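You operate a simulated robot arm through the tools that you are given. There is no shell and no other tool. Be economical: measure what you need, move in short steps, check, and stop when the job is done.

The job below is to be done with a simulated robot arm. You get a single attempt, and the scene is never put back.

Task
Take the 19 socket from the top of the wooden bench and put it on top of the soap bar there. Take the silver hub and leave it on the top of the assembly table. Put the note bundle labelled "50" from the top of the steel bench on the yellow job tray and the note bundle that says "100" on the shelf of the cash counter. Take the green fuel filter and leave it on the air filter. Put the socket block on the top of the wooden bench away on the top of the assembly table. Take the blue case and put it on the shelf under the steel bench. Put the red tin from the top of the steel bench on the low shelf of the wheel bench and the silver tin on the shelf of the cash counter. Take the talc shaker and put it on top of the blue-striped inner tube. Put the beige rag on the red job tray. Open the yellow drawer. The order is free. Set down upright: silver hub, tin, talc shaker.

It is judged by the outcome, as a careful person would: the job done as asked, and still so three seconds after it is handed in. It fails if anything else is knocked over, pushed out of place, dropped, spilled or broken.

Robot
A 6-joint arm with a fingered hand on a trunk, on a base that drives. Base frame: it is fixed to the floor where the robot stands at the start and does not move with it; the origin is under the middle of the robot, x ahead of it, y to its left, z up; the surface under the hand at the start is at about z = 80. Readings come in cm, degrees, newtons and seconds.
With the tool pointing down near the work surface it reaches from about 48 to 94 cm from the robot's upright axis, wherever it stands. Its first joint turns from -166.0 to 166.0 degrees. Places, roughly: air filter (12x9x3 cm) [-130, 220, 80]; beige rag (8x6x3 cm) [90, -300, 100]; blue case (17x12x4 cm) [90, -70, 80]; blue-striped inner tube (43x7x7 cm) [50, -250, 80]; green fuel filter (4x4x8 cm) [50, 170, 80]; low shelf of the wheel bench [-140, -260, 20]; note bundle [75, 150, 75]; red job tray [-150, -250, 75]; shelf of the cash counter [-90, 70, 30]; shelf under the steel bench [80, 160, 20]; silver hub (7x7x11 cm) [90, 220, 90]; soap bar (9x6x3 cm) [80, -30, 80]; socket [50, 0, 75]; socket block [100, -100, 75]; talc shaker [75, -250, 75]; tin [75, 100, 75]; top of the assembly table [100, 400, 80]; yellow drawer [-620, 90, 50]; yellow job tray [100, 150, 75]. Payload 5 kg.
The tool frame sits at the grasp point between the pads (the TCP): z along the fingers, y along the line on which they close. The tips reach 4.3 cm beyond it. The gripper opens to 14.4 cm. The gripper's body begins 5 cm behind the TCP. The gripper is a hand of 5 fingers: y runs from the thumb to the fingers, the wrist lies at [-2.1, -13.3, -23.3] in the tool frame, and closing takes about 1.5 s.
Orientation is that of the tool frame in the base frame, as a unit quaternion [x, y, z, w]. With the fingers straight down and the wrist toward the robot, the tool's x, y and z point along [0, 1, 0], [1, 0, 0] and [0, 0, -1] of the base frame.

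Tools
- The arm moves only by the tool arm_command. Its argument "deltas" is a list of rows, each a list of 3 entries, a list of its own where there are three numbers: the opening in per cent of the stroke, from 0 (shut) to 100 (fully open), then the shift along the base's x, y, z in units of 300 mm (1.0 is 300 mm), then the turn, a rotation vector about the base's x, y, z in units of 180 degrees (1.0 is 180 degrees). In form: [[hand, [tx, ty, tz], [ax, ay, az]], ...]. A call has 1 to 20 rows; each row is the pose to reach, as a shift and turn from the pose commanded when the call began. A call with a number of a shift or a turn outside -1 to 1 is refused whole. A row lasts 0.2 s, in which the tool goes at most 5 cm and 8.6 degrees; a call with a longer step from one row to the next is refused whole, and so is a gripper value outside its range. Where a pose cannot be reached the arm comes as near as it can. A force on the tool above 40 N (or 10 N above the force at the start of the call, whichever is more), or a blocked arm, ends the call early, and 0.2 s more pass. The fingers move at their own pace (about 7.2 cm/s each) and stop on an object; they squeeze with about 22 N. The grip force told is the motor's: it shows also when the fingers shut on nothing. Time passes only in rows, and 0.2 s behind the last, so rows that repeat a pose let the fingers close. It gives the time, the measured TCP pose, the force on the tool (base axes), the opening and the grip force at its end, in the units of the frame above (readings bear some noise), with the torque about the TCP (base axes, N m) and any sound that the robot's microphone picked up, and new pictures: "show" is both (left out), scene, wrist or none.
- Cameras (640 x 400 px; columns grow to the right, rows downward): "scene" is now at [-0.01, 19.14, 144.27]; the picture's right is [0.45, -0.89, 0.00], its down [-0.83, -0.42, -0.36] and it looks along [0.32, 0.16, -0.93] (base axes); focal length 214 px, centre (320, 200). "wrist" rides on the gripper at [8.6, -10.8, -16.8] in the tool frame; the picture's right is [-0.80, 0.28, -0.53], its down [-0.54, -0.73, 0.42] and it looks along [-0.27, 0.63, 0.73] (tool axes); focal length 275 px, centre (320, 200). There is no depth. A picture from a camera that has moved, and an enlarged one, comes with that camera's place and axes in the base frame and with its lens. The place of the scene camera against the robot may be out by one fixed shift of up to 1.8 cm in any direction.
- raise_lower(by): slides the trunk up (or, below 0, down) by that many cm; the arm and the scene camera ride with it, the base frame stays. It gives what a move gives, with no picture.
- steer(legs): drives the robot by 1 to 6 legs, each [ahead, left, turn to the left] in cm, cm and degrees, along the robot's own axes; the way and the turn of a leg run together, so that a leg with both is an arc; at most 150 cm and 180 degrees a leg. The arm and the cameras ride along, it lands a little off, and it stops where it bumps. It gives what a move gives, and a new picture of the scene camera.
- grasp_type(shape): the hand has 5 fingers and takes this shape, open, in about a second: jaw (thumb against the fingers, like two jaws); tri (thumb and two fingers); tip (a fingertip pinch); poke (one finger out to press); point (the index stretched); flat (the hand flat); cup (the hand cupped); fist (a fist). The gripper value then closes the fingers along that shape, each until it touches; the sizes above hold for jaw. It gives what a move gives, with no picture.
- turn_head(pan, tilt): turns the head with the scene camera to pan (to the left, within 155 degrees either way) and tilt (down, from -29 to 69), counted from straight ahead of the robot. It gives what a move gives, and a new picture of the scene camera.
- close_up(camera, box): a new picture of the part [left, top, right, bottom] of that camera's present view, enlarged. No time passes.
- hand_in(): hands the job in; it is judged then, once.

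Go step by step. Nothing tells you exact positions but the pictures and the camera data: compare them with the known pose of the tool, close in by small moves and look again before you grip or let go. The budget is 556 turns and 360 pictures, counting those below and the enlarged ones. Unless the task says otherwise, let go and move clear before handing in, and close with one line.

The tools are called as name(argument=value, ...) on one line, values as JSON. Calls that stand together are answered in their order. arm_command: Moves the arm, as the interface text tells. Its arguments: {"type":"object","properties":{"deltas":{"type":"array","items":{"type":"array"}},"show":{"type":"string","enum":["both","scene","wrist","none"]}},"required":["deltas"]} The other tools are called the same way: raise_lower (by) slides the trunk up or down; grasp_type (shape) gives the hand a shape; steer (legs) drives the base; turn_head (pan, tilt) turns the head that bears the scene camera; close_up (camera, box) takes an enlarged picture of a part of a camera's view; hand_in () hands the job in.

At the start:

```text
t: 0.0
eef_pos: [51.61, 15.13, 109.25]
orientation: [0.707, 0.707, 0.0, 0.0]
contact_force: [-0.1, 0.4, -0.3]
ft_torque: [-0.01, -0.02, -0.01]
grip_width: 14.36
grip_force: 0.0
shape: jaw
trunk travel left (down, up): [-40.0, 19.0]
robot x, y, heading: [0.08, 0.1, 0.2]
head pan, tilt: [27.0, 68.8]
```

scene: 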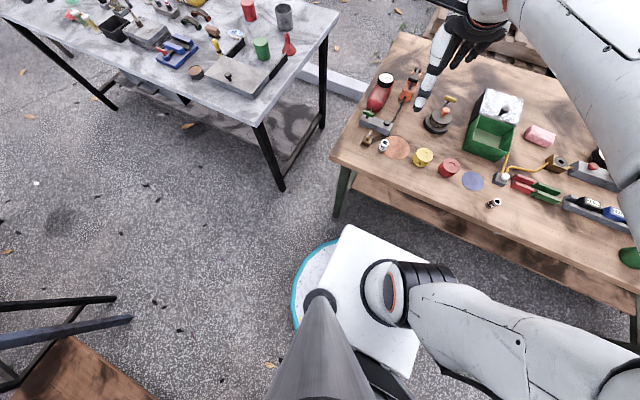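
wrist: 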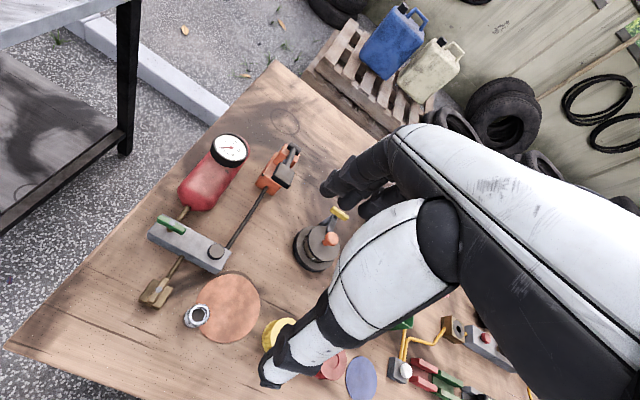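

I see the wooden bench ahead and the steel bench to the left. First I look around with the head to find things.

turn_head(pan=-20, tilt=40)

turn_head(pan=55, tilt=35)

turn_head(pan=120, tilt=25)

turn_head(pan=-90, tilt=25)

turn_head(pan=-150, tilt=20)

```text
t: 1.1
eef_pos: [51.58, 15.14, 109.29]
orientation: [0.707, 0.707, 0.0, 0.0]
contact_force: [-0.1, 0.5, 0.4]
ft_torque: [0.02, 0.01, 0.01]
grip_width: 14.37
grip_force: 0.1
shape: jaw
trunk travel left (down, up): [-40.0, 19.0]
robot x, y, heading: [-0.01, -0.05, -0.0]
head pan, tilt: [-20.0, 40.0]
camera scene: at [2.99, 13.71, 147.88], right [-0.34, -0.94, 0.0], down [-0.6, 0.22, -0.77], along [0.72, -0.26, -0.64], focal length 214 px, centre (320, 200)
```

scene: 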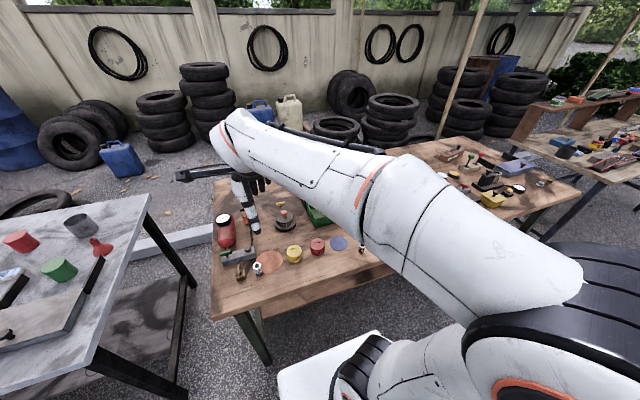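

```text
t: 2.6
eef_pos: [51.63, 15.31, 109.1]
orientation: [0.707, 0.707, 0.0, 0.0]
contact_force: [0.3, 0.0, 0.0]
ft_torque: [0.0, 0.0, 0.0]
grip_width: 14.39
grip_force: 0.1
shape: jaw
trunk travel left (down, up): [-40.0, 19.0]
robot x, y, heading: [-0.19, -0.15, 0.1]
head pan, tilt: [55.0, 35.0]
camera scene: at [0.06, 23.82, 148.64], right [0.82, -0.57, 0.0], down [-0.33, -0.47, -0.82], along [0.47, 0.67, -0.57], focal length 214 px, centre (320, 200)
```

scene: 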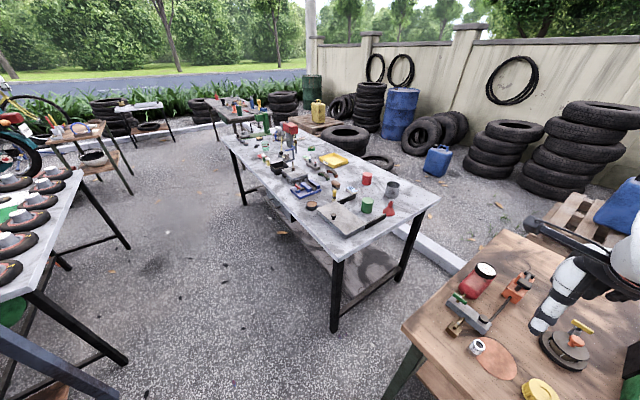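

```text
t: 4.0
eef_pos: [51.63, 15.35, 109.21]
orientation: [0.707, 0.707, 0.0, 0.0]
contact_force: [-0.1, 0.2, 0.5]
ft_torque: [0.0, -0.01, -0.02]
grip_width: 14.36
grip_force: 0.1
shape: jaw
trunk travel left (down, up): [-40.0, 19.0]
robot x, y, heading: [0.34, 0.24, -0.2]
head pan, tilt: [120.0, 25.0]
camera scene: at [-9.6, 24.59, 150.21], right [0.87, 0.5, 0.0], down [0.21, -0.37, -0.91], along [-0.45, 0.79, -0.42], focal length 214 px, centre (320, 200)
```

scene: 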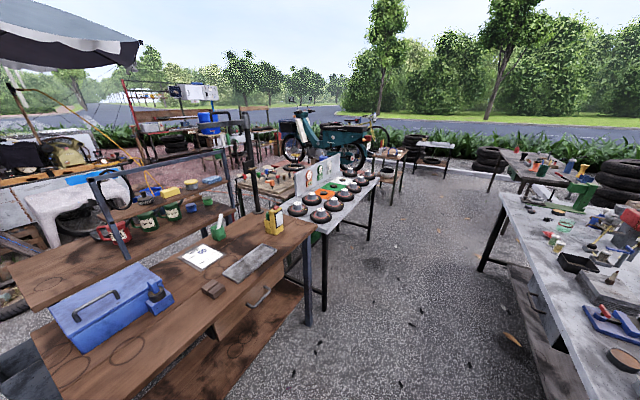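

```text
t: 7.0
eef_pos: [51.63, 15.24, 109.17]
orientation: [0.707, 0.707, 0.0, 0.0]
contact_force: [0.6, 0.3, 0.2]
ft_torque: [0.0, 0.0, -0.01]
grip_width: 14.33
grip_force: 0.0
shape: jaw
trunk travel left (down, up): [-40.0, 19.0]
robot x, y, heading: [-0.1, -0.52, 0.1]
head pan, tilt: [-90.0, 25.0]
camera scene: at [-4.99, 7.39, 150.21], right [-1.0, 0.0, 0.0], down [0.0, 0.42, -0.91], along [0.0, -0.91, -0.42], focal length 214 px, centre (320, 200)
```

scene: 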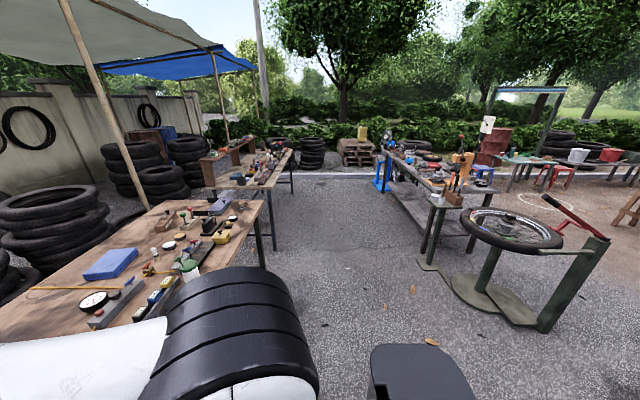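

```text
t: 8.3
eef_pos: [51.54, 15.31, 109.2]
orientation: [0.707, 0.707, -0.001, 0.0]
contact_force: [0.5, 0.0, 0.3]
ft_torque: [0.04, -0.02, 0.0]
grip_width: 14.35
grip_force: 0.1
shape: jaw
trunk travel left (down, up): [-40.0, 19.0]
robot x, y, heading: [-0.03, -0.29, 0.1]
head pan, tilt: [-150.0, 20.0]
camera scene: at [-13.06, 11.95, 151.02], right [-0.5, 0.87, 0.0], down [0.3, 0.17, -0.94], along [-0.81, -0.47, -0.34], focal length 214 px, centre (320, 200)
```

scene: 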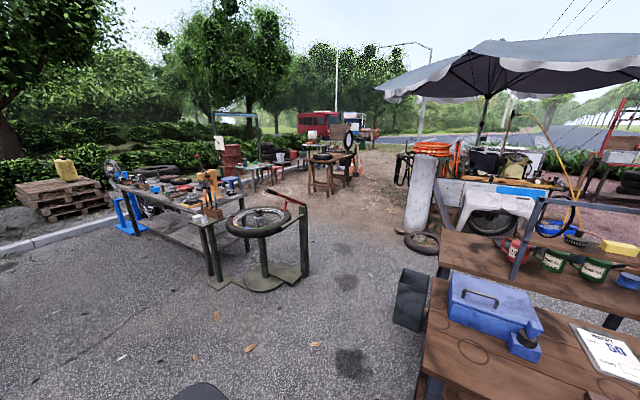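

I look closely at the wooden bench with the head facing it.

turn_head(pan=-5, tilt=60)

close_up(camera="scene", box=[160, 80, 480, 280])

```text
t: 10.6
eef_pos: [51.56, 15.25, 109.03]
orientation: [0.707, 0.707, 0.0, 0.0]
contact_force: [0.1, 0.6, 0.0]
ft_torque: [-0.02, -0.02, 0.01]
grip_width: 14.36
grip_force: 0.0
shape: jaw
trunk travel left (down, up): [-40.0, 19.0]
robot x, y, heading: [-0.16, -0.04, 0.1]
head pan, tilt: [-5.0, 60.0]
camera scene: at [1.64, 16.02, 145.21], right [-0.09, -1.0, 0.0], down [-0.86, 0.08, -0.5], along [0.5, -0.04, -0.87], focal length 214 px, centre (320, 200)
```

scene: 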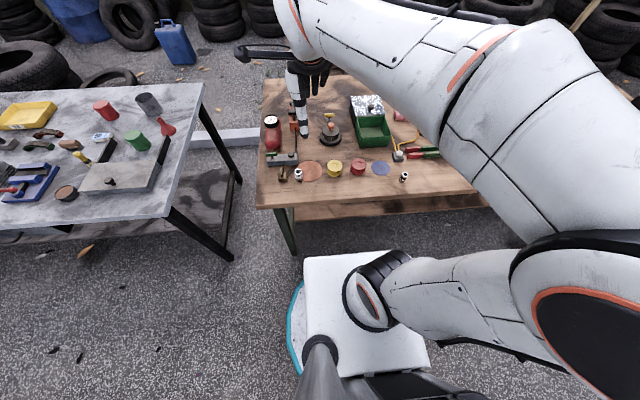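

```text
2.00 times, centred on (320, 180) of scene
camera zoom: at [1.64, 16.02, 145.21], right [-0.09, -1.0, 0.0], down [-0.86, 0.08, -0.5], along [0.5, -0.04, -0.87], focal length 429 px, centre (320, 240)
```

zoom: 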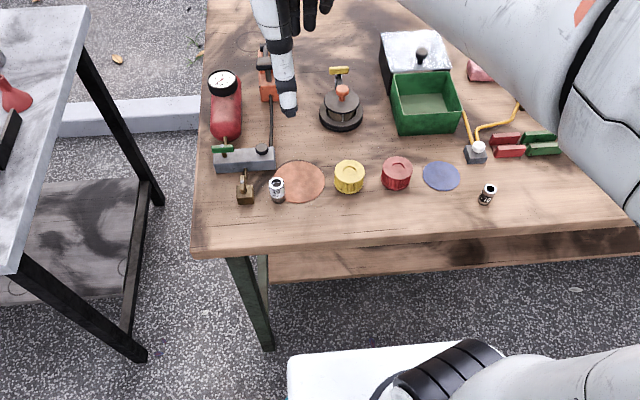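

close_up(camera="scene", box=[382, 160, 430, 190])

close_up(camera="scene", box=[275, 160, 323, 190])

```text
13.33 times, centred on (406, 175) of scene
camera zoom: at [1.64, 16.02, 145.21], right [-0.09, -1.0, 0.0], down [-0.86, 0.08, -0.5], along [0.5, -0.04, -0.87], focal length 2860 px, centre (-827, 533)
```

zoom: 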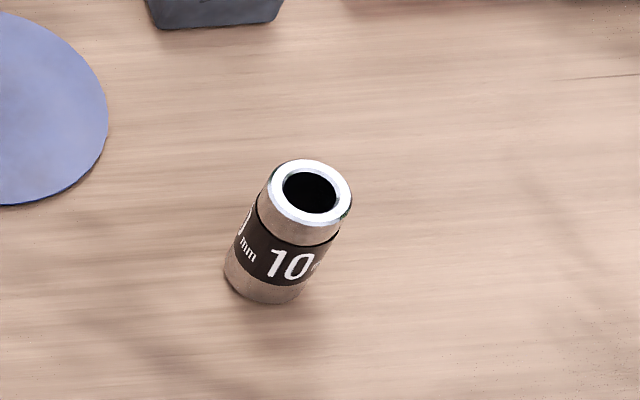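

```text
13.33 times, centred on (299, 175) of scene
camera zoom: at [1.64, 16.02, 145.21], right [-0.09, -1.0, 0.0], down [-0.86, 0.08, -0.5], along [0.5, -0.04, -0.87], focal length 2860 px, centre (600, 533)
```

zoom: 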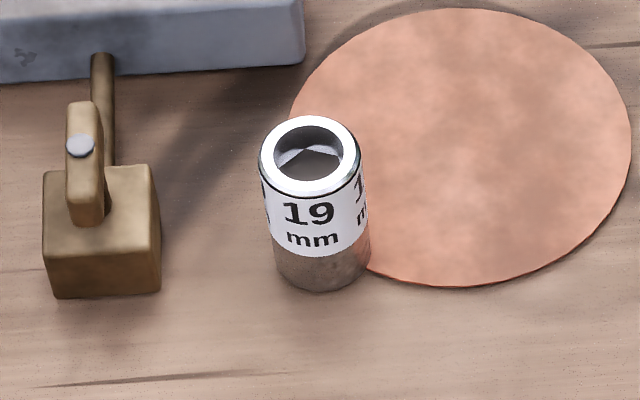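

The 19 socket (white label) stands at about (50, 19). I check how the hand looks in the jaw and tip shapes.

close_up(camera="wrist", box=[200, 100, 520, 400])

grasp_type(shape="tip")

close_up(camera="wrist", box=[0, 0, 640, 400])

close_up(camera="scene", box=[220, 30, 380, 130])

grasp_type(shape="tri")

close_up(camera="wrist", box=[0, 0, 640, 400])

```text
1.33 times, centred on (360, 250) of wrist
camera zoom: at [40.81, 23.74, 126.09], right [0.28, -0.8, 0.53], down [-0.73, -0.54, -0.42], along [0.63, -0.27, -0.73], focal length 367 px, centre (267, 133)
```

zoom: 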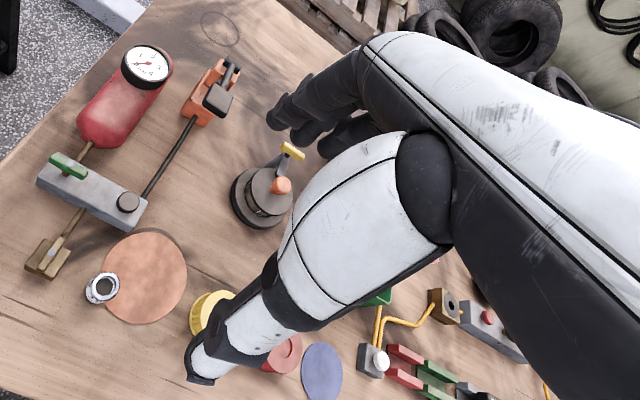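

```text
t: 11.5
eef_pos: [51.65, 15.3, 109.19]
orientation: [0.707, 0.707, 0.001, 0.0]
contact_force: [0.2, 0.3, 0.1]
ft_torque: [-0.01, 0.0, -0.03]
grip_width: 14.35
grip_force: 0.0
shape: tip
trunk travel left (down, up): [-40.0, 19.0]
robot x, y, heading: [-0.12, -0.34, 0.3]
head pan, tilt: [-5.0, 60.0]
```

```text
1.00 times, centred on (320, 200) of wrist (not enlarged: the box is as wide or as high as the picture)
camera zoom: at [40.81, 23.74, 126.09], right [0.28, -0.8, 0.53], down [-0.73, -0.54, -0.42], along [0.63, -0.27, -0.73], focal length 275 px, centre (320, 200)
```

zoom: 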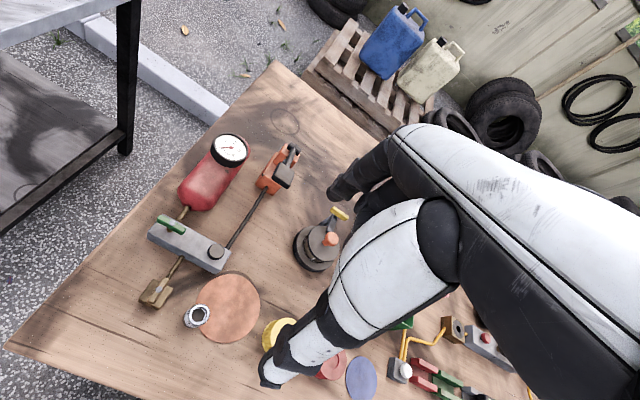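

```text
4.00 times, centred on (300, 80) of scene
camera zoom: at [1.64, 16.03, 145.21], right [-0.09, -1.0, 0.0], down [-0.86, 0.08, -0.5], along [0.5, -0.04, -0.87], focal length 858 px, centre (400, 680)
```

zoom: 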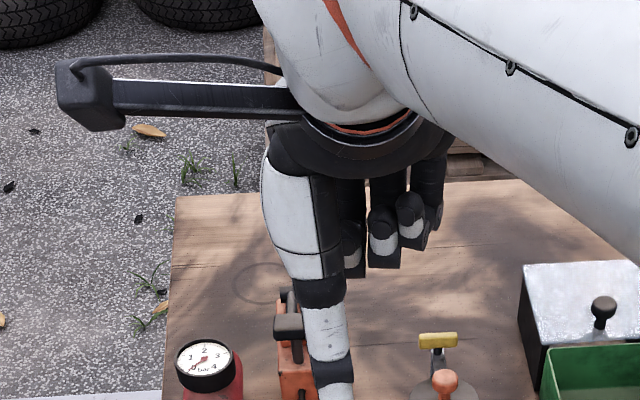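

```text
t: 12.4
eef_pos: [51.65, 15.28, 109.21]
orientation: [0.707, 0.707, 0.0, 0.0]
contact_force: [0.0, 0.3, 0.1]
ft_torque: [0.05, 0.01, -0.01]
grip_width: 14.36
grip_force: 0.0
shape: tri
trunk travel left (down, up): [-40.0, 19.0]
robot x, y, heading: [-0.02, -0.28, -0.0]
head pan, tilt: [-5.0, 60.0]
```

```text
1.00 times, centred on (320, 200) of wrist (not enlarged: the box is as wide or as high as the picture)
camera zoom: at [40.81, 23.74, 126.09], right [0.28, -0.8, 0.53], down [-0.73, -0.54, -0.42], along [0.63, -0.27, -0.73], focal length 275 px, centre (320, 200)
```

zoom: 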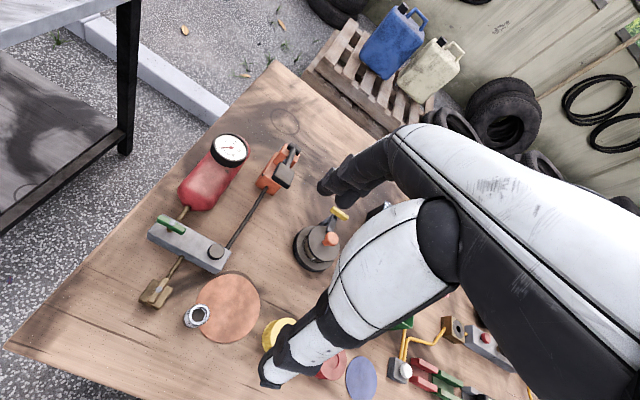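

I test the tip shape by closing it in the air, to see where the pads meet.

grasp_type(shape="tip")

arm_command(deltas=[[0, [0, 0, 0], [0, 0, 0]], [0, [0, 0, 0], [0, 0, 0]], [0, [0, 0, 0], [0, 0, 0]], [0, [0, 0, 0], [0, 0, 0]], [0, [0, 0, 0], [0, 0, 0]], [0, [0, 0, 0], [0, 0, 0]], [0, [0, 0, 0], [0, 0, 0]], [0, [0, 0, 0], [0, 0, 0]]], show="wrist")

close_up(camera="scene", box=[220, 60, 380, 160])

```text
t: 13.3
eef_pos: [51.56, 15.26, 109.19]
orientation: [0.707, 0.707, -0.001, 0.0]
contact_force: [0.9, -0.2, 0.2]
ft_torque: [0.02, -0.03, -0.01]
grip_width: 14.37
grip_force: 0.1
shape: tip
trunk travel left (down, up): [-40.0, 19.0]
robot x, y, heading: [0.08, -0.09, 0.0]
head pan, tilt: [-5.0, 60.0]
```

```text
t: 15.1
eef_pos: [51.63, 15.26, 109.24]
orientation: [0.707, 0.707, 0.0, -0.001]
contact_force: [-0.3, 0.5, -0.3]
ft_torque: [0.01, -0.02, -0.01]
grip_width: 0.02
grip_force: 21.8
shape: tip
trunk travel left (down, up): [-40.0, 19.0]
robot x, y, heading: [0.03, 0.1, -0.2]
head pan, tilt: [-5.0, 60.0]
camera wrist: at [40.81, 23.74, 126.09], right [0.28, -0.8, 0.53], down [-0.73, -0.54, -0.42], along [0.63, -0.27, -0.73], focal length 275 px, centre (320, 200)
```

wrist: 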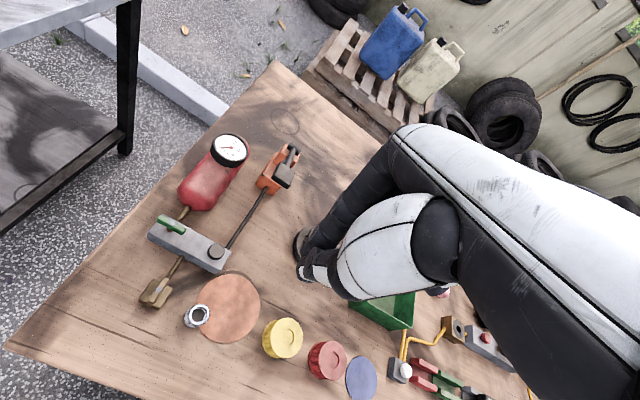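

```text
4.00 times, centred on (300, 110) of scene
camera zoom: at [1.64, 16.03, 145.21], right [-0.09, -1.0, 0.0], down [-0.86, 0.08, -0.5], along [0.5, -0.04, -0.87], focal length 858 px, centre (400, 560)
```

zoom: 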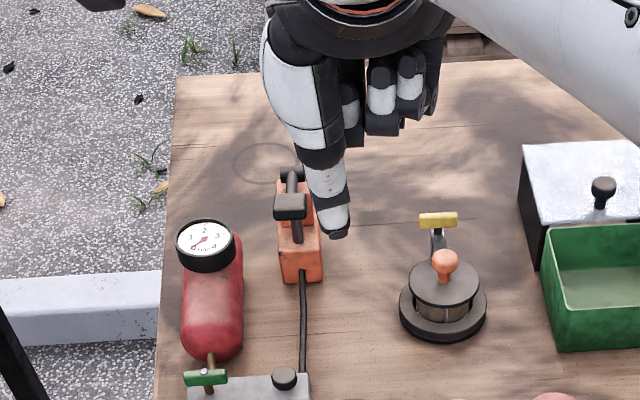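

The pads meet at the TCP with the tip shape. I move the opened hand to hover near the 19 socket and look with the wrist camera to triangulate.

arm_command(deltas=[[60, [-0.03, 0.03, -0.1], [0, 0, 0]], [60, [-0.06, 0.07, -0.2], [0, 0, 0]], [60, [-0.087, 0.107, -0.3], [0, 0, 0]], [60, [-0.087, 0.107, -0.4], [0, 0, 0]], [60, [-0.087, 0.107, -0.4], [0, 0, 0]]], show="wrist")

close_up(camera="scene", box=[240, 110, 400, 210])

```text
t: 16.3
eef_pos: [49.02, 18.42, 97.2]
orientation: [0.706, 0.708, 0.0, -0.001]
contact_force: [-0.1, 1.1, 0.1]
ft_torque: [0.01, -0.01, -0.01]
grip_width: 8.62
grip_force: 0.1
shape: tip
trunk travel left (down, up): [-40.0, 19.0]
robot x, y, heading: [-0.18, -0.14, 0.0]
head pan, tilt: [-5.0, 60.0]
camera wrist: at [38.23, 27.01, 114.16], right [0.28, -0.8, 0.53], down [-0.73, -0.54, -0.42], along [0.63, -0.27, -0.73], focal length 275 px, centre (320, 200)
```

wrist: 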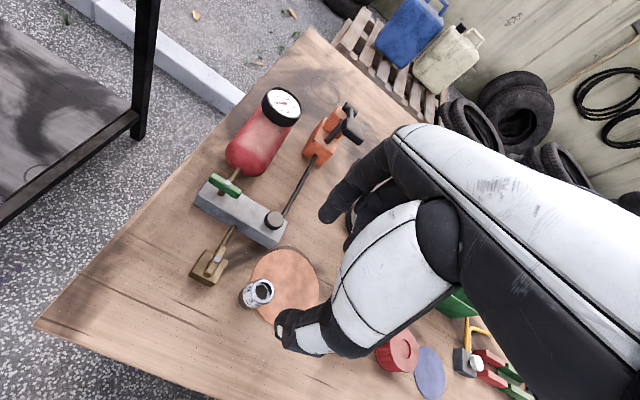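

```text
4.00 times, centred on (320, 160) of scene
camera zoom: at [1.66, 16.04, 145.21], right [-0.09, -1.0, 0.0], down [-0.86, 0.08, -0.5], along [0.5, -0.04, -0.87], focal length 858 px, centre (320, 360)
```

zoom: 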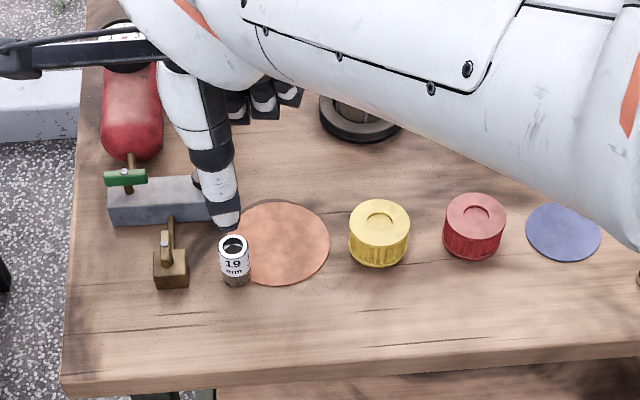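

The socket top is about (48.7, 18.2, 83.3). The hand is nearly over it; I lower part-way and check.

arm_command(deltas=[[45, [-0.009, -0.005, -0.1], [0, 0, 0]], [45, [-0.009, -0.005, -0.2], [0, 0, 0]], [45, [-0.009, -0.005, -0.28], [0, 0, 0]], [45, [-0.009, -0.005, -0.28], [0, 0, 0]]], show="wrist")

close_up(camera="scene", box=[270, 140, 334, 180])

```text
t: 17.3
eef_pos: [48.85, 18.14, 88.68]
orientation: [0.707, 0.707, 0.0, 0.001]
contact_force: [0.6, -1.2, -0.1]
ft_torque: [-0.01, 0.01, -0.01]
grip_width: 6.53
grip_force: 0.2
shape: tip
trunk travel left (down, up): [-40.0, 19.0]
robot x, y, heading: [-0.07, -0.15, -0.0]
head pan, tilt: [-5.0, 60.0]
camera wrist: at [37.95, 26.71, 105.67], right [0.28, -0.8, 0.53], down [-0.73, -0.54, -0.42], along [0.63, -0.27, -0.73], focal length 275 px, centre (320, 200)
```

wrist: 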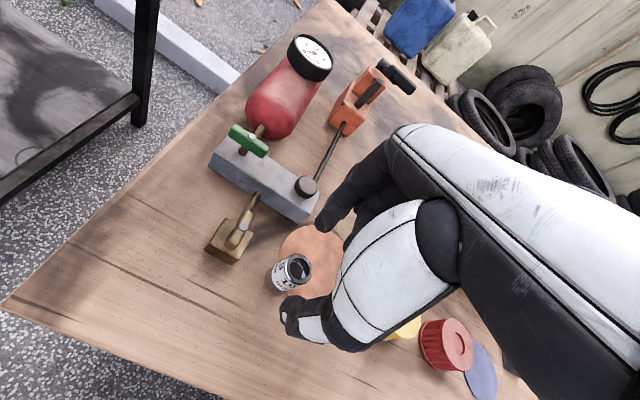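

```text
10.00 times, centred on (302, 160) of scene
camera zoom: at [1.66, 16.04, 145.21], right [-0.09, -1.0, 0.0], down [-0.86, 0.08, -0.5], along [0.5, -0.04, -0.87], focal length 2145 px, centre (500, 600)
```

zoom: 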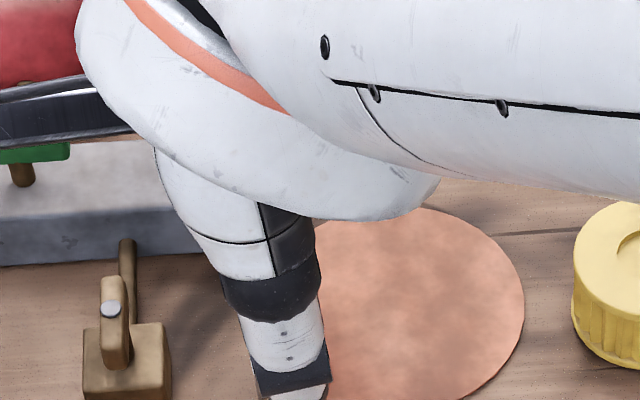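

Aligned within about 3 mm. I lower to the grip height and close.

arm_command(deltas=[[45, [-0.005, 0.003, -0.08], [0, 0, 0]], [45, [-0.005, 0.003, -0.157], [0, 0, 0]], [45, [-0.005, 0.003, -0.157], [0, 0, 0]], [0, [-0.005, 0.003, -0.157], [0, 0, 0]], [0, [-0.005, 0.003, -0.157], [0, 0, 0]], [0, [-0.005, 0.003, -0.157], [0, 0, 0]], [0, [-0.005, 0.003, -0.157], [0, 0, 0]], [0, [-0.005, 0.003, -0.157], [0, 0, 0]], [0, [-0.005, 0.003, -0.157], [0, 0, 0]]], show="wrist")

close_up(camera="wrist", box=[220, 200, 380, 300])

```text
t: 19.2
eef_pos: [48.59, 18.41, 84.38]
orientation: [0.707, 0.708, 0.004, 0.0]
contact_force: [-2.2, -0.5, 13.7]
ft_torque: [0.09, 0.32, 0.0]
grip_width: 3.61
grip_force: 22.0
shape: tip
trunk travel left (down, up): [-40.0, 19.0]
robot x, y, heading: [-0.33, 0.15, -0.1]
head pan, tilt: [-5.0, 60.0]
stopped in row 9: the force on the tool passed its limit at 40 N (the readings are from after the stop); the commanded pose is now the measured one
camera wrist: at [37.63, 26.88, 101.22], right [0.28, -0.8, 0.53], down [-0.72, -0.54, -0.43], along [0.63, -0.26, -0.73], focal length 275 px, centre (320, 200)
```

wrist: 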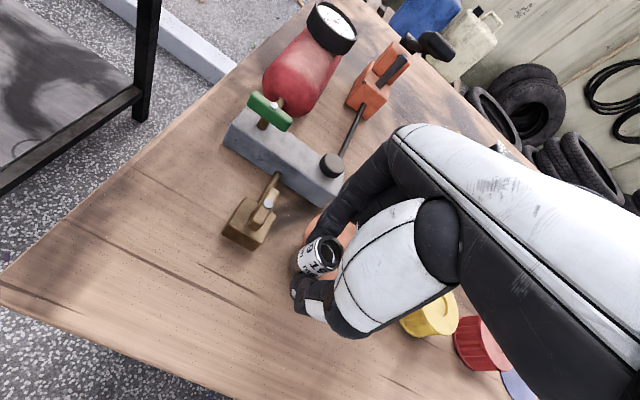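

```text
4.00 times, centred on (300, 250) of wrist
camera zoom: at [37.63, 26.88, 101.22], right [0.28, -0.8, 0.53], down [-0.72, -0.54, -0.43], along [0.63, -0.26, -0.73], focal length 1101 px, centre (400, 0)
```

zoom: 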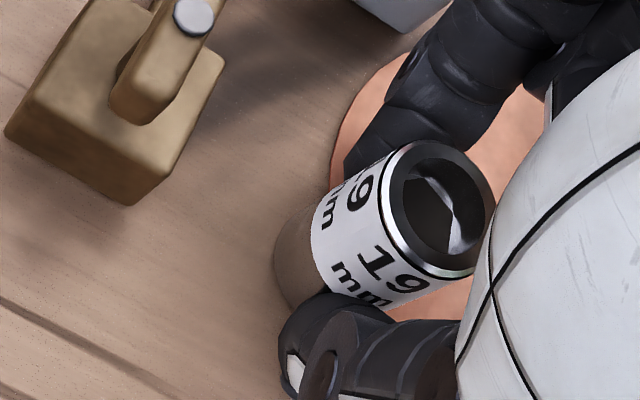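

The tips seem to touch the table slightly, with the socket between them (3.6 cm). I keep closing while lifting.

arm_command(deltas=[[0, [0, 0, 0.01], [0, 0, 0]], [0, [0, 0, 0.01], [0, 0, 0]], [0, [0, 0, 0.05], [0, 0, 0]], [0, [0, 0, 0.12], [0, 0, 0]], [0, [0, 0, 0.25], [0, 0, 0]], [0, [0, 0, 0.25], [0, 0, 0]]], show="wrist")

close_up(camera="wrist", box=[220, 200, 380, 300])

```text
t: 20.6
eef_pos: [48.51, 18.46, 91.66]
orientation: [0.707, 0.707, 0.0, 0.0]
contact_force: [-0.5, -1.0, -0.8]
ft_torque: [0.01, -0.02, 0.0]
grip_width: 3.48
grip_force: 21.8
shape: tip
trunk travel left (down, up): [-40.0, 19.0]
robot x, y, heading: [0.11, 0.0, 0.2]
head pan, tilt: [-5.0, 60.0]
camera wrist: at [37.75, 26.99, 108.61], right [0.28, -0.8, 0.53], down [-0.72, -0.54, -0.42], along [0.63, -0.27, -0.73], focal length 275 px, centre (320, 200)
```

wrist: 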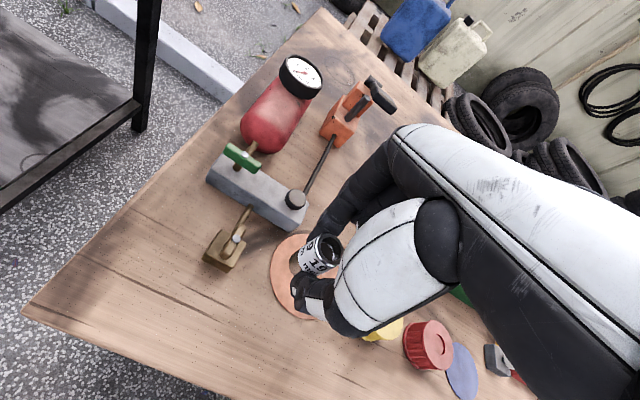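

```text
4.00 times, centred on (300, 250) of wrist
camera zoom: at [37.75, 26.99, 108.61], right [0.28, -0.8, 0.53], down [-0.72, -0.54, -0.42], along [0.63, -0.27, -0.73], focal length 1101 px, centre (400, 0)
```

zoom: 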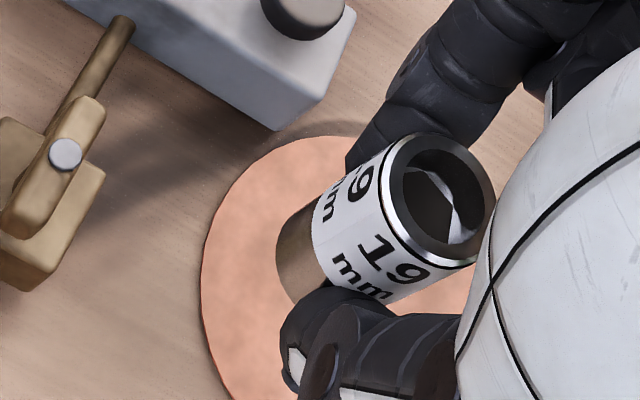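

Held upright. Now I carry it toward the soap bar, near (76, -29).

arm_command(deltas=[[0, [0, 0, 0.15], [0, 0, 0]], [0, [0, 0, 0.3], [0, 0, 0]], [0, [0.03, -0.05, 0.43], [0, 0, 0]], [0, [0.1, -0.18, 0.43], [0, 0, 0]], [0, [0.18, -0.31, 0.43], [0, 0, 0]], [0, [0.26, -0.44, 0.43], [0, 0, 0]], [0, [0.34, -0.57, 0.43], [0, 0, 0]], [0, [0.42, -0.7, 0.43], [0, 0, 0]], [0, [0.47, -0.82, 0.43], [0, 0, 0]]], show="none")

arm_command(deltas=[[0, [0.08, -0.1, 0], [0, 0, 0]], [0, [0.16, -0.2, 0], [0, 0, 0]], [0, [0.24, -0.3, 0], [0, 0, 0]], [0, [0.32, -0.4, 0], [0, 0, 0]], [0, [0.4, -0.5, 0], [0, 0, 0]], [0, [0.45, -0.6, 0], [0, 0, 0]], [0, [0.45, -0.6, 0], [0, 0, 0]]], show="both")

```text
t: 22.6
eef_pos: [62.83, -6.35, 104.66]
orientation: [0.706, 0.708, 0.001, -0.001]
contact_force: [-0.3, 0.5, -0.6]
ft_torque: [-0.03, -0.04, 0.0]
grip_width: 3.49
grip_force: 22.2
shape: tip
trunk travel left (down, up): [-40.0, 19.0]
robot x, y, heading: [-0.03, 0.19, -0.1]
head pan, tilt: [-5.0, 60.0]
```

```text
t: 24.2
eef_pos: [76.05, -24.44, 104.78]
orientation: [0.706, 0.708, 0.002, 0.0]
contact_force: [1.1, 0.3, -0.6]
ft_torque: [0.01, -0.03, -0.02]
grip_width: 3.49
grip_force: 22.1
shape: tip
trunk travel left (down, up): [-40.0, 19.0]
robot x, y, heading: [0.22, -0.25, 0.0]
head pan, tilt: [-5.0, 60.0]
camera scene: at [1.66, 16.0, 145.21], right [-0.09, -1.0, 0.0], down [-0.86, 0.08, -0.5], along [0.5, -0.04, -0.87], focal length 214 px, centre (320, 200)
camera wrist: at [65.31, -15.91, 121.7], right [0.28, -0.8, 0.53], down [-0.72, -0.54, -0.43], along [0.63, -0.27, -0.73], focal length 275 px, centre (320, 200)
```

scene: 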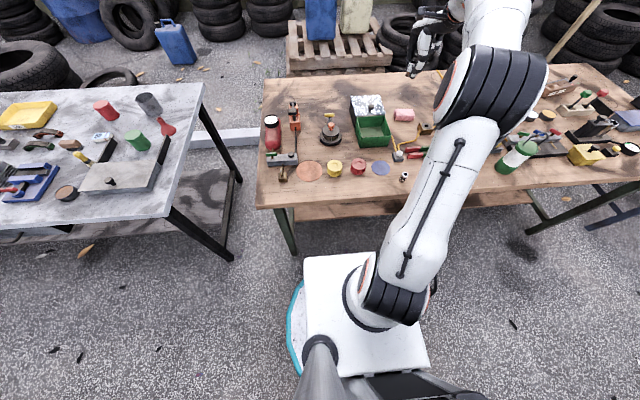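
wrist: 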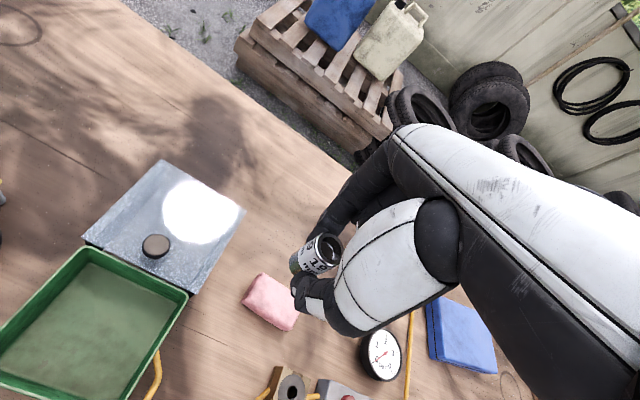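

The soap bar is at about (77.8, -28.9). I move over it and look again before lowering.

arm_command(deltas=[[0, [0.03, -0.08, -0.1], [0, 0, 0]], [0, [0.058, -0.149, -0.2], [0, 0, 0]], [0, [0.058, -0.149, -0.33], [0, 0, 0]], [0, [0.058, -0.149, -0.4], [0, 0, 0]], [0, [0.058, -0.149, -0.4], [0, 0, 0]]], show="wrist")

close_up(camera="wrist", box=[220, 200, 380, 300])

close_up(camera="scene", box=[380, 70, 460, 120])

```text
t: 25.4
eef_pos: [78.06, -28.69, 92.4]
orientation: [0.706, 0.708, 0.001, 0.0]
contact_force: [0.1, 0.0, -0.1]
ft_torque: [0.01, 0.0, -0.03]
grip_width: 3.47
grip_force: 22.3
shape: tip
trunk travel left (down, up): [-40.0, 19.0]
robot x, y, heading: [-0.21, -0.18, -0.2]
head pan, tilt: [-5.0, 60.0]
camera wrist: at [67.17, -20.19, 109.32], right [0.28, -0.8, 0.53], down [-0.72, -0.54, -0.43], along [0.63, -0.27, -0.73], focal length 275 px, centre (320, 200)
```

wrist: 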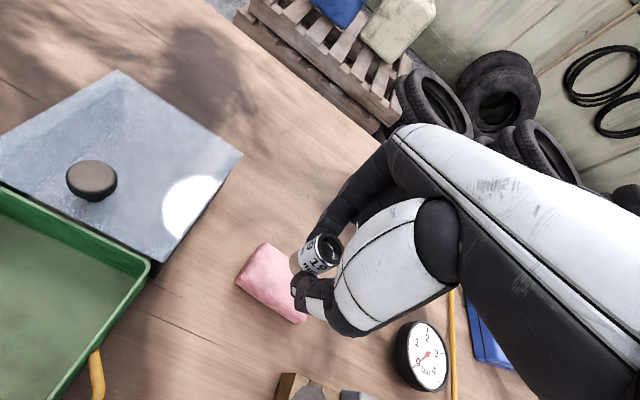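

```text
4.00 times, centred on (300, 250) of wrist
camera zoom: at [67.17, -20.19, 109.32], right [0.28, -0.8, 0.53], down [-0.72, -0.54, -0.43], along [0.63, -0.27, -0.73], focal length 1101 px, centre (400, 0)
```

zoom: 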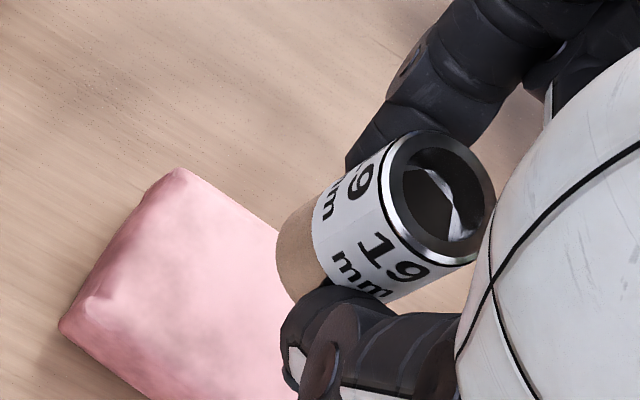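

```text
8.00 times, centred on (420, 95) of scene
camera zoom: at [1.67, 16.01, 145.21], right [-0.09, -1.0, 0.0], down [-0.86, 0.08, -0.5], along [0.5, -0.04, -0.87], focal length 1716 px, centre (-480, 1040)
```

zoom: 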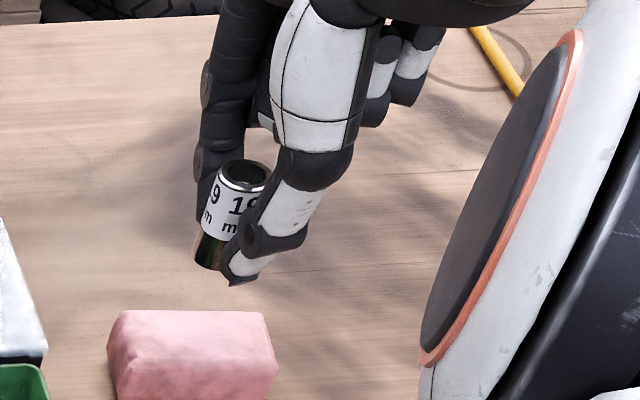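

Centre of the soap is about (77.8, -29.6). I shift slightly and lower to just above, then feel for contact.

arm_command(deltas=[[0, [-0.005, -0.028, -0.06], [0, 0, 0]], [0, [-0.005, -0.028, -0.12], [0, 0, 0]], [0, [-0.005, -0.028, -0.147], [0, 0, 0]], [0, [-0.005, -0.028, -0.147], [0, 0, 0]]], show="none")

close_up(camera="wrist", box=[220, 200, 380, 300])

close_up(camera="scene", box=[380, 80, 444, 120])

```text
t: 26.4
eef_pos: [77.72, -29.56, 88.04]
orientation: [0.707, 0.707, 0.001, 0.001]
contact_force: [-0.1, -0.4, -1.1]
ft_torque: [0.0, -0.03, 0.01]
grip_width: 3.49
grip_force: 22.4
shape: tip
trunk travel left (down, up): [-40.0, 19.0]
robot x, y, heading: [0.13, -0.11, -0.0]
head pan, tilt: [-5.0, 60.0]
```

```text
4.00 times, centred on (300, 250) of wrist
camera zoom: at [66.95, -21.02, 105.0], right [0.28, -0.8, 0.53], down [-0.72, -0.54, -0.43], along [0.63, -0.27, -0.73], focal length 1101 px, centre (400, 0)
```

zoom: 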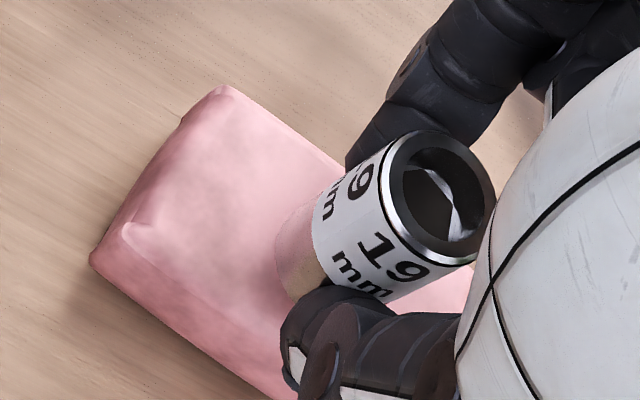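

```text
10.00 times, centred on (412, 100) of scene
camera zoom: at [1.66, 16.02, 145.21], right [-0.09, -1.0, 0.0], down [-0.86, 0.08, -0.5], along [0.5, -0.04, -0.87], focal length 2145 px, centre (-600, 1200)
```

zoom: 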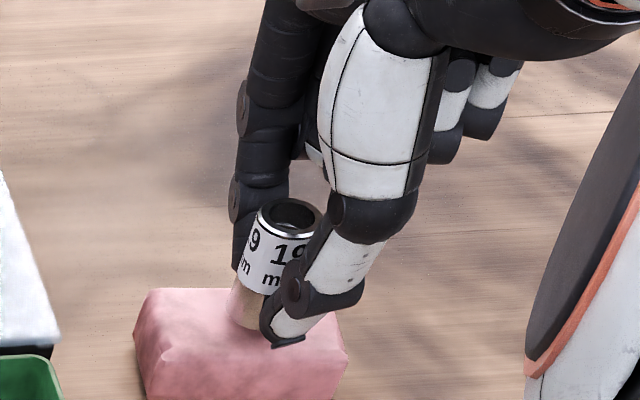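

arm_command(deltas=[[0, [0, 0, -0.01], [0, 0, 0]], [0, [0, 0, -0.02], [0, 0, 0]], [0, [0, 0, -0.02], [0, 0, 0]]], show="none")

arm_command(deltas=[[0, [0, 0, -0.01], [0, 0, 0]], [0, [0, 0, -0.01], [0, 0, 0]]], show="none")

```text
t: 27.2
eef_pos: [77.73, -29.57, 87.38]
orientation: [0.706, 0.708, 0.001, 0.0]
contact_force: [0.2, 0.4, -0.9]
ft_torque: [0.01, 0.01, 0.03]
grip_width: 3.5
grip_force: 22.5
shape: tip
trunk travel left (down, up): [-40.0, 19.0]
robot x, y, heading: [0.22, 0.15, 0.2]
head pan, tilt: [-5.0, 60.0]
```

```text
t: 27.8
eef_pos: [77.82, -29.53, 87.28]
orientation: [0.707, 0.707, 0.002, 0.0]
contact_force: [1.1, 0.0, 6.6]
ft_torque: [0.0, -0.09, 0.03]
grip_width: 3.48
grip_force: 22.3
shape: tip
trunk travel left (down, up): [-40.0, 19.0]
robot x, y, heading: [-0.32, 0.25, -0.2]
head pan, tilt: [-5.0, 60.0]
```

Contact felt at 87.3. I open gradually and rise.

arm_command(deltas=[[28, [0, 0, 0], [0, 0, 0]], [32, [0, 0, 0], [0, 0, 0]], [40, [0, 0, 0], [0, 0, 0]], [48, [0, 0, 0], [0, 0, 0]], [48, [0, 0, 0.08], [0, 0, 0]], [48, [0, 0, 0.2], [0, 0, 0]], [48, [0, 0, 0.35], [0, 0, 0]], [48, [0, 0, 0.5], [0, 0, 0]], [48, [0, 0, 0.6], [0, 0, 0]]], show="both")

close_up(camera="scene", box=[380, 80, 444, 120])

```text
t: 29.8
eef_pos: [77.56, -29.3, 105.14]
orientation: [0.707, 0.707, 0.002, 0.001]
contact_force: [-0.8, -0.3, -0.5]
ft_torque: [-0.01, 0.0, -0.02]
grip_width: 6.88
grip_force: 0.0
shape: tip
trunk travel left (down, up): [-40.0, 19.0]
robot x, y, heading: [0.0, -0.12, -0.2]
head pan, tilt: [-5.0, 60.0]
camera scene: at [1.63, 16.03, 145.2], right [-0.09, -1.0, 0.0], down [-0.86, 0.08, -0.5], along [0.5, -0.04, -0.87], focal length 214 px, centre (320, 200)
camera wrist: at [66.8, -20.86, 122.09], right [0.28, -0.8, 0.53], down [-0.72, -0.54, -0.43], along [0.63, -0.27, -0.73], focal length 275 px, centre (320, 200)
```

scene: 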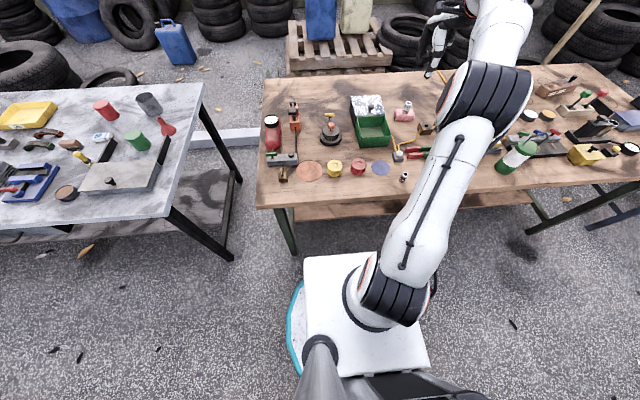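
wrist: 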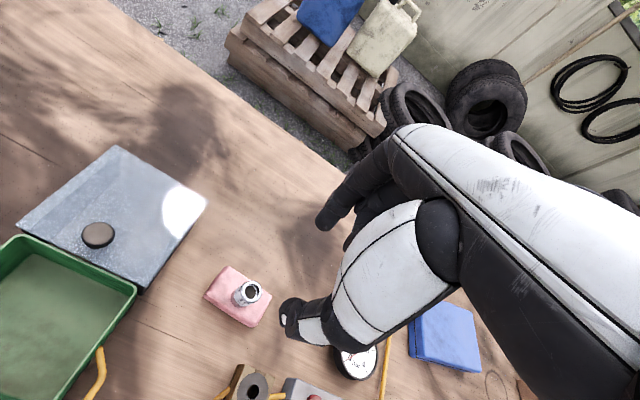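

```text
10.00 times, centred on (412, 100) of scene
camera zoom: at [1.63, 16.03, 145.2], right [-0.09, -1.0, 0.0], down [-0.86, 0.08, -0.5], along [0.5, -0.04, -0.87], focal length 2145 px, centre (-600, 1200)
```

zoom: 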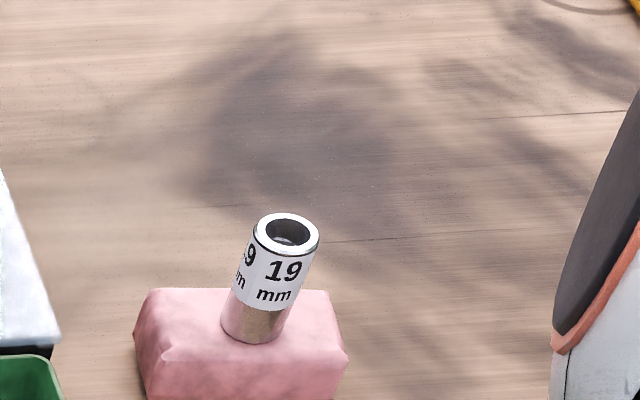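

Socket is standing on the soap. Next the blue case: I raise the arm and strafe to the right along the bench.

arm_command(deltas=[[50, [-0.1, 0, 0.1], [0, 0, 0]], [50, [-0.2, 0, 0.2], [0, 0, 0]], [50, [-0.3, 0, 0.3], [0, 0, 0]], [50, [-0.4, 0, 0.4], [0, 0, 0]]], show="none")

steer(legs=[[0, -60, 0]])

turn_head(pan=0, tilt=50)

```text
t: 30.8
eef_pos: [65.52, -29.47, 117.07]
orientation: [0.707, 0.707, 0.001, 0.0]
contact_force: [0.1, 0.3, -0.7]
ft_torque: [0.04, 0.01, -0.01]
grip_width: 7.14
grip_force: 0.0
shape: tip
trunk travel left (down, up): [-40.0, 19.0]
robot x, y, heading: [0.02, 0.03, 0.2]
head pan, tilt: [-5.0, 60.0]
```

```text
t: 34.2
eef_pos: [65.48, -89.57, 117.01]
orientation: [0.709, 0.706, 0.001, -0.001]
contact_force: [0.3, 0.1, -0.4]
ft_torque: [0.01, 0.01, 0.05]
grip_width: 7.13
grip_force: 0.0
shape: tip
trunk travel left (down, up): [-40.0, 19.0]
robot x, y, heading: [0.05, -59.82, -0.2]
head pan, tilt: [-5.0, 60.0]
camera scene: at [1.59, -43.89, 145.21], right [-0.09, -1.0, 0.0], down [-0.86, 0.08, -0.5], along [0.5, -0.05, -0.87], focal length 214 px, centre (320, 200)
```

scene: 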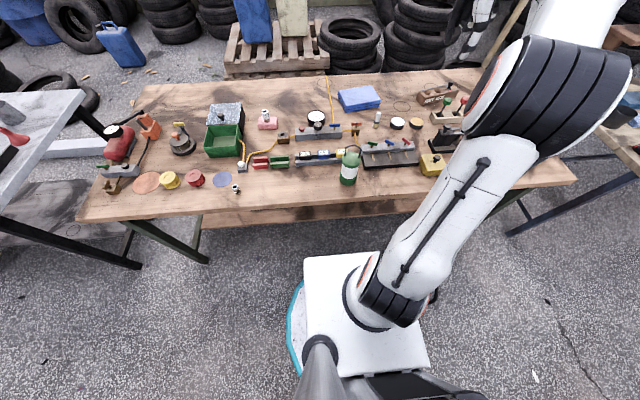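

```text
t: 34.9
eef_pos: [65.45, -89.59, 116.98]
orientation: [0.708, 0.706, 0.002, 0.0]
contact_force: [-0.2, -1.0, 0.1]
ft_torque: [0.02, -0.02, -0.01]
grip_width: 7.17
grip_force: 0.0
shape: tip
trunk travel left (down, up): [-40.0, 19.0]
robot x, y, heading: [-0.57, -59.86, -0.3]
head pan, tilt: [0.0, 50.0]
camera scene: at [2.65, -43.31, 146.46], right [0.0, -1.0, 0.0], down [-0.77, 0.0, -0.64], along [0.64, 0.0, -0.77], focal length 214 px, centre (320, 200)
```

scene: 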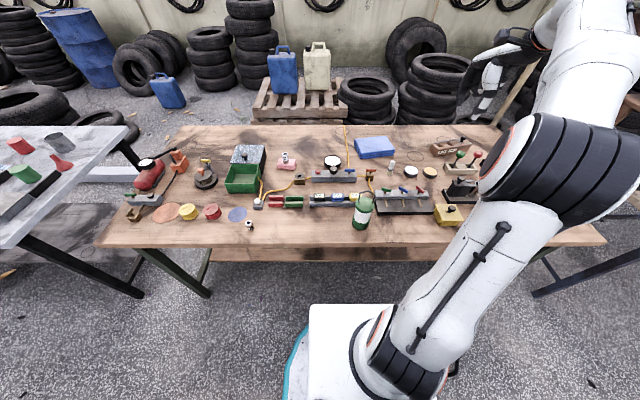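

close_up(camera="scene", box=[320, 120, 512, 240])

close_up(camera="wrist", box=[0, 0, 640, 400])

```text
3.33 times, centred on (416, 180) of scene
camera zoom: at [2.65, -43.31, 146.46], right [0.0, -1.0, 0.0], down [-0.77, 0.0, -0.64], along [0.64, 0.0, -0.77], focal length 715 px, centre (0, 267)
```

zoom: 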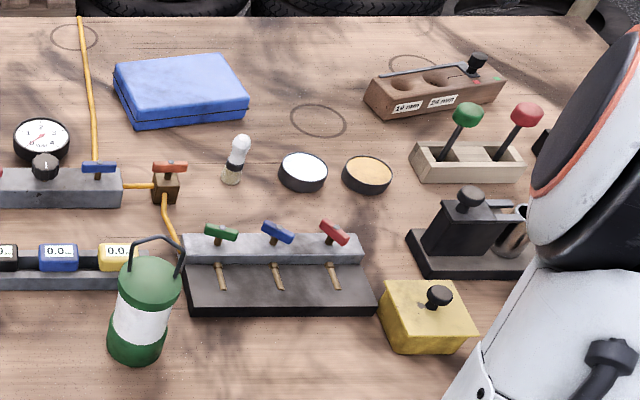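

```text
1.00 times, centred on (320, 200) of wrist (not enlarged: the box is as wide or as high as the picture)
camera zoom: at [54.65, -81.1, 133.86], right [0.28, -0.8, 0.53], down [-0.73, -0.54, -0.43], along [0.63, -0.27, -0.73], focal length 275 px, centre (320, 200)
```

zoom: 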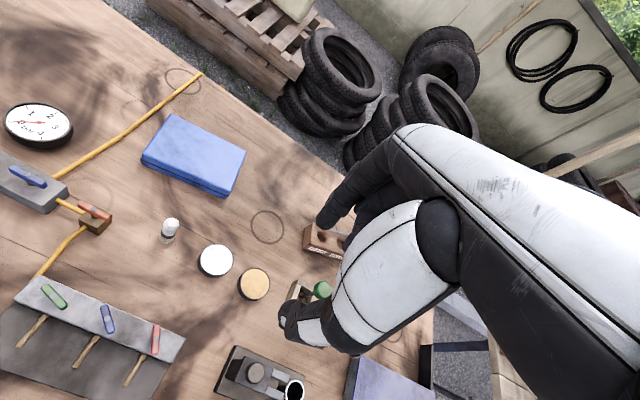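

The blue case is at about (90, -71.6), turned ~10°, and the socket block (brown, with labels) at about (88, -108). I check the block label and move a bit closer to the case.

close_up(camera="scene", box=[424, 130, 488, 170])

steer(legs=[[8, -8, 0]])

grasp_type(shape="jaw")

```text
10.00 times, centred on (456, 150) of scene
camera zoom: at [2.65, -43.31, 146.46], right [0.0, -1.0, 0.0], down [-0.77, 0.0, -0.64], along [0.64, 0.0, -0.77], focal length 2145 px, centre (-1040, 700)
```

zoom: 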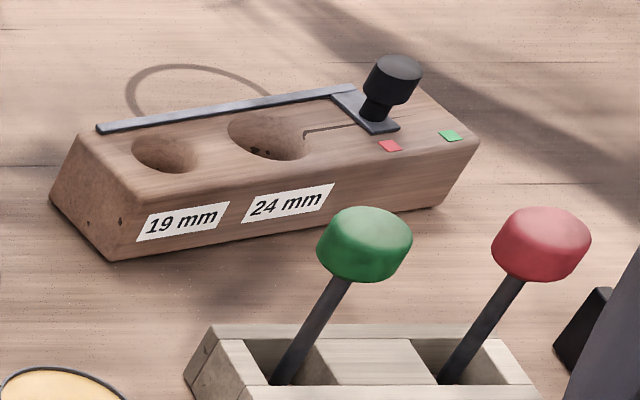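

```text
t: 36.1
eef_pos: [73.57, -97.53, 116.76]
orientation: [0.708, 0.706, 0.001, -0.001]
contact_force: [0.6, -0.6, 0.6]
ft_torque: [0.02, 0.03, 0.0]
grip_width: 7.15
grip_force: 0.0
shape: tip
trunk travel left (down, up): [-40.0, 19.0]
robot x, y, heading: [8.06, -67.66, -0.4]
head pan, tilt: [0.0, 50.0]
camera scene: at [10.88, -51.16, 146.46], right [0.0, -1.0, 0.0], down [-0.77, 0.0, -0.64], along [0.64, 0.0, -0.77], focal length 214 px, centre (320, 200)
```

scene: 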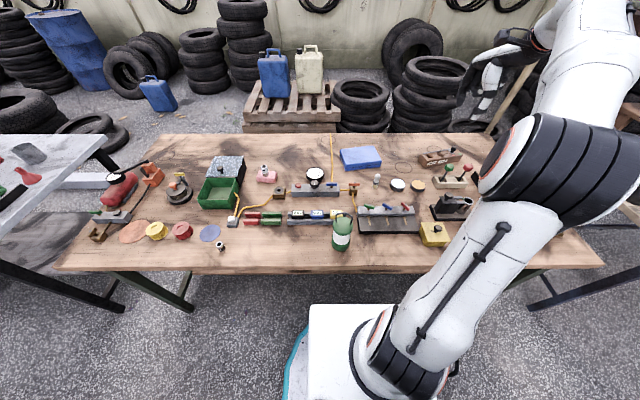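

```text
t: 37.0
eef_pos: [73.55, -97.46, 116.76]
orientation: [0.708, 0.706, 0.001, 0.0]
contact_force: [-0.4, 0.3, -0.2]
ft_torque: [-0.02, -0.01, 0.0]
grip_width: 14.38
grip_force: 0.0
shape: jaw
trunk travel left (down, up): [-40.0, 19.0]
robot x, y, heading: [8.06, -67.82, -0.2]
head pan, tilt: [0.0, 50.0]
```

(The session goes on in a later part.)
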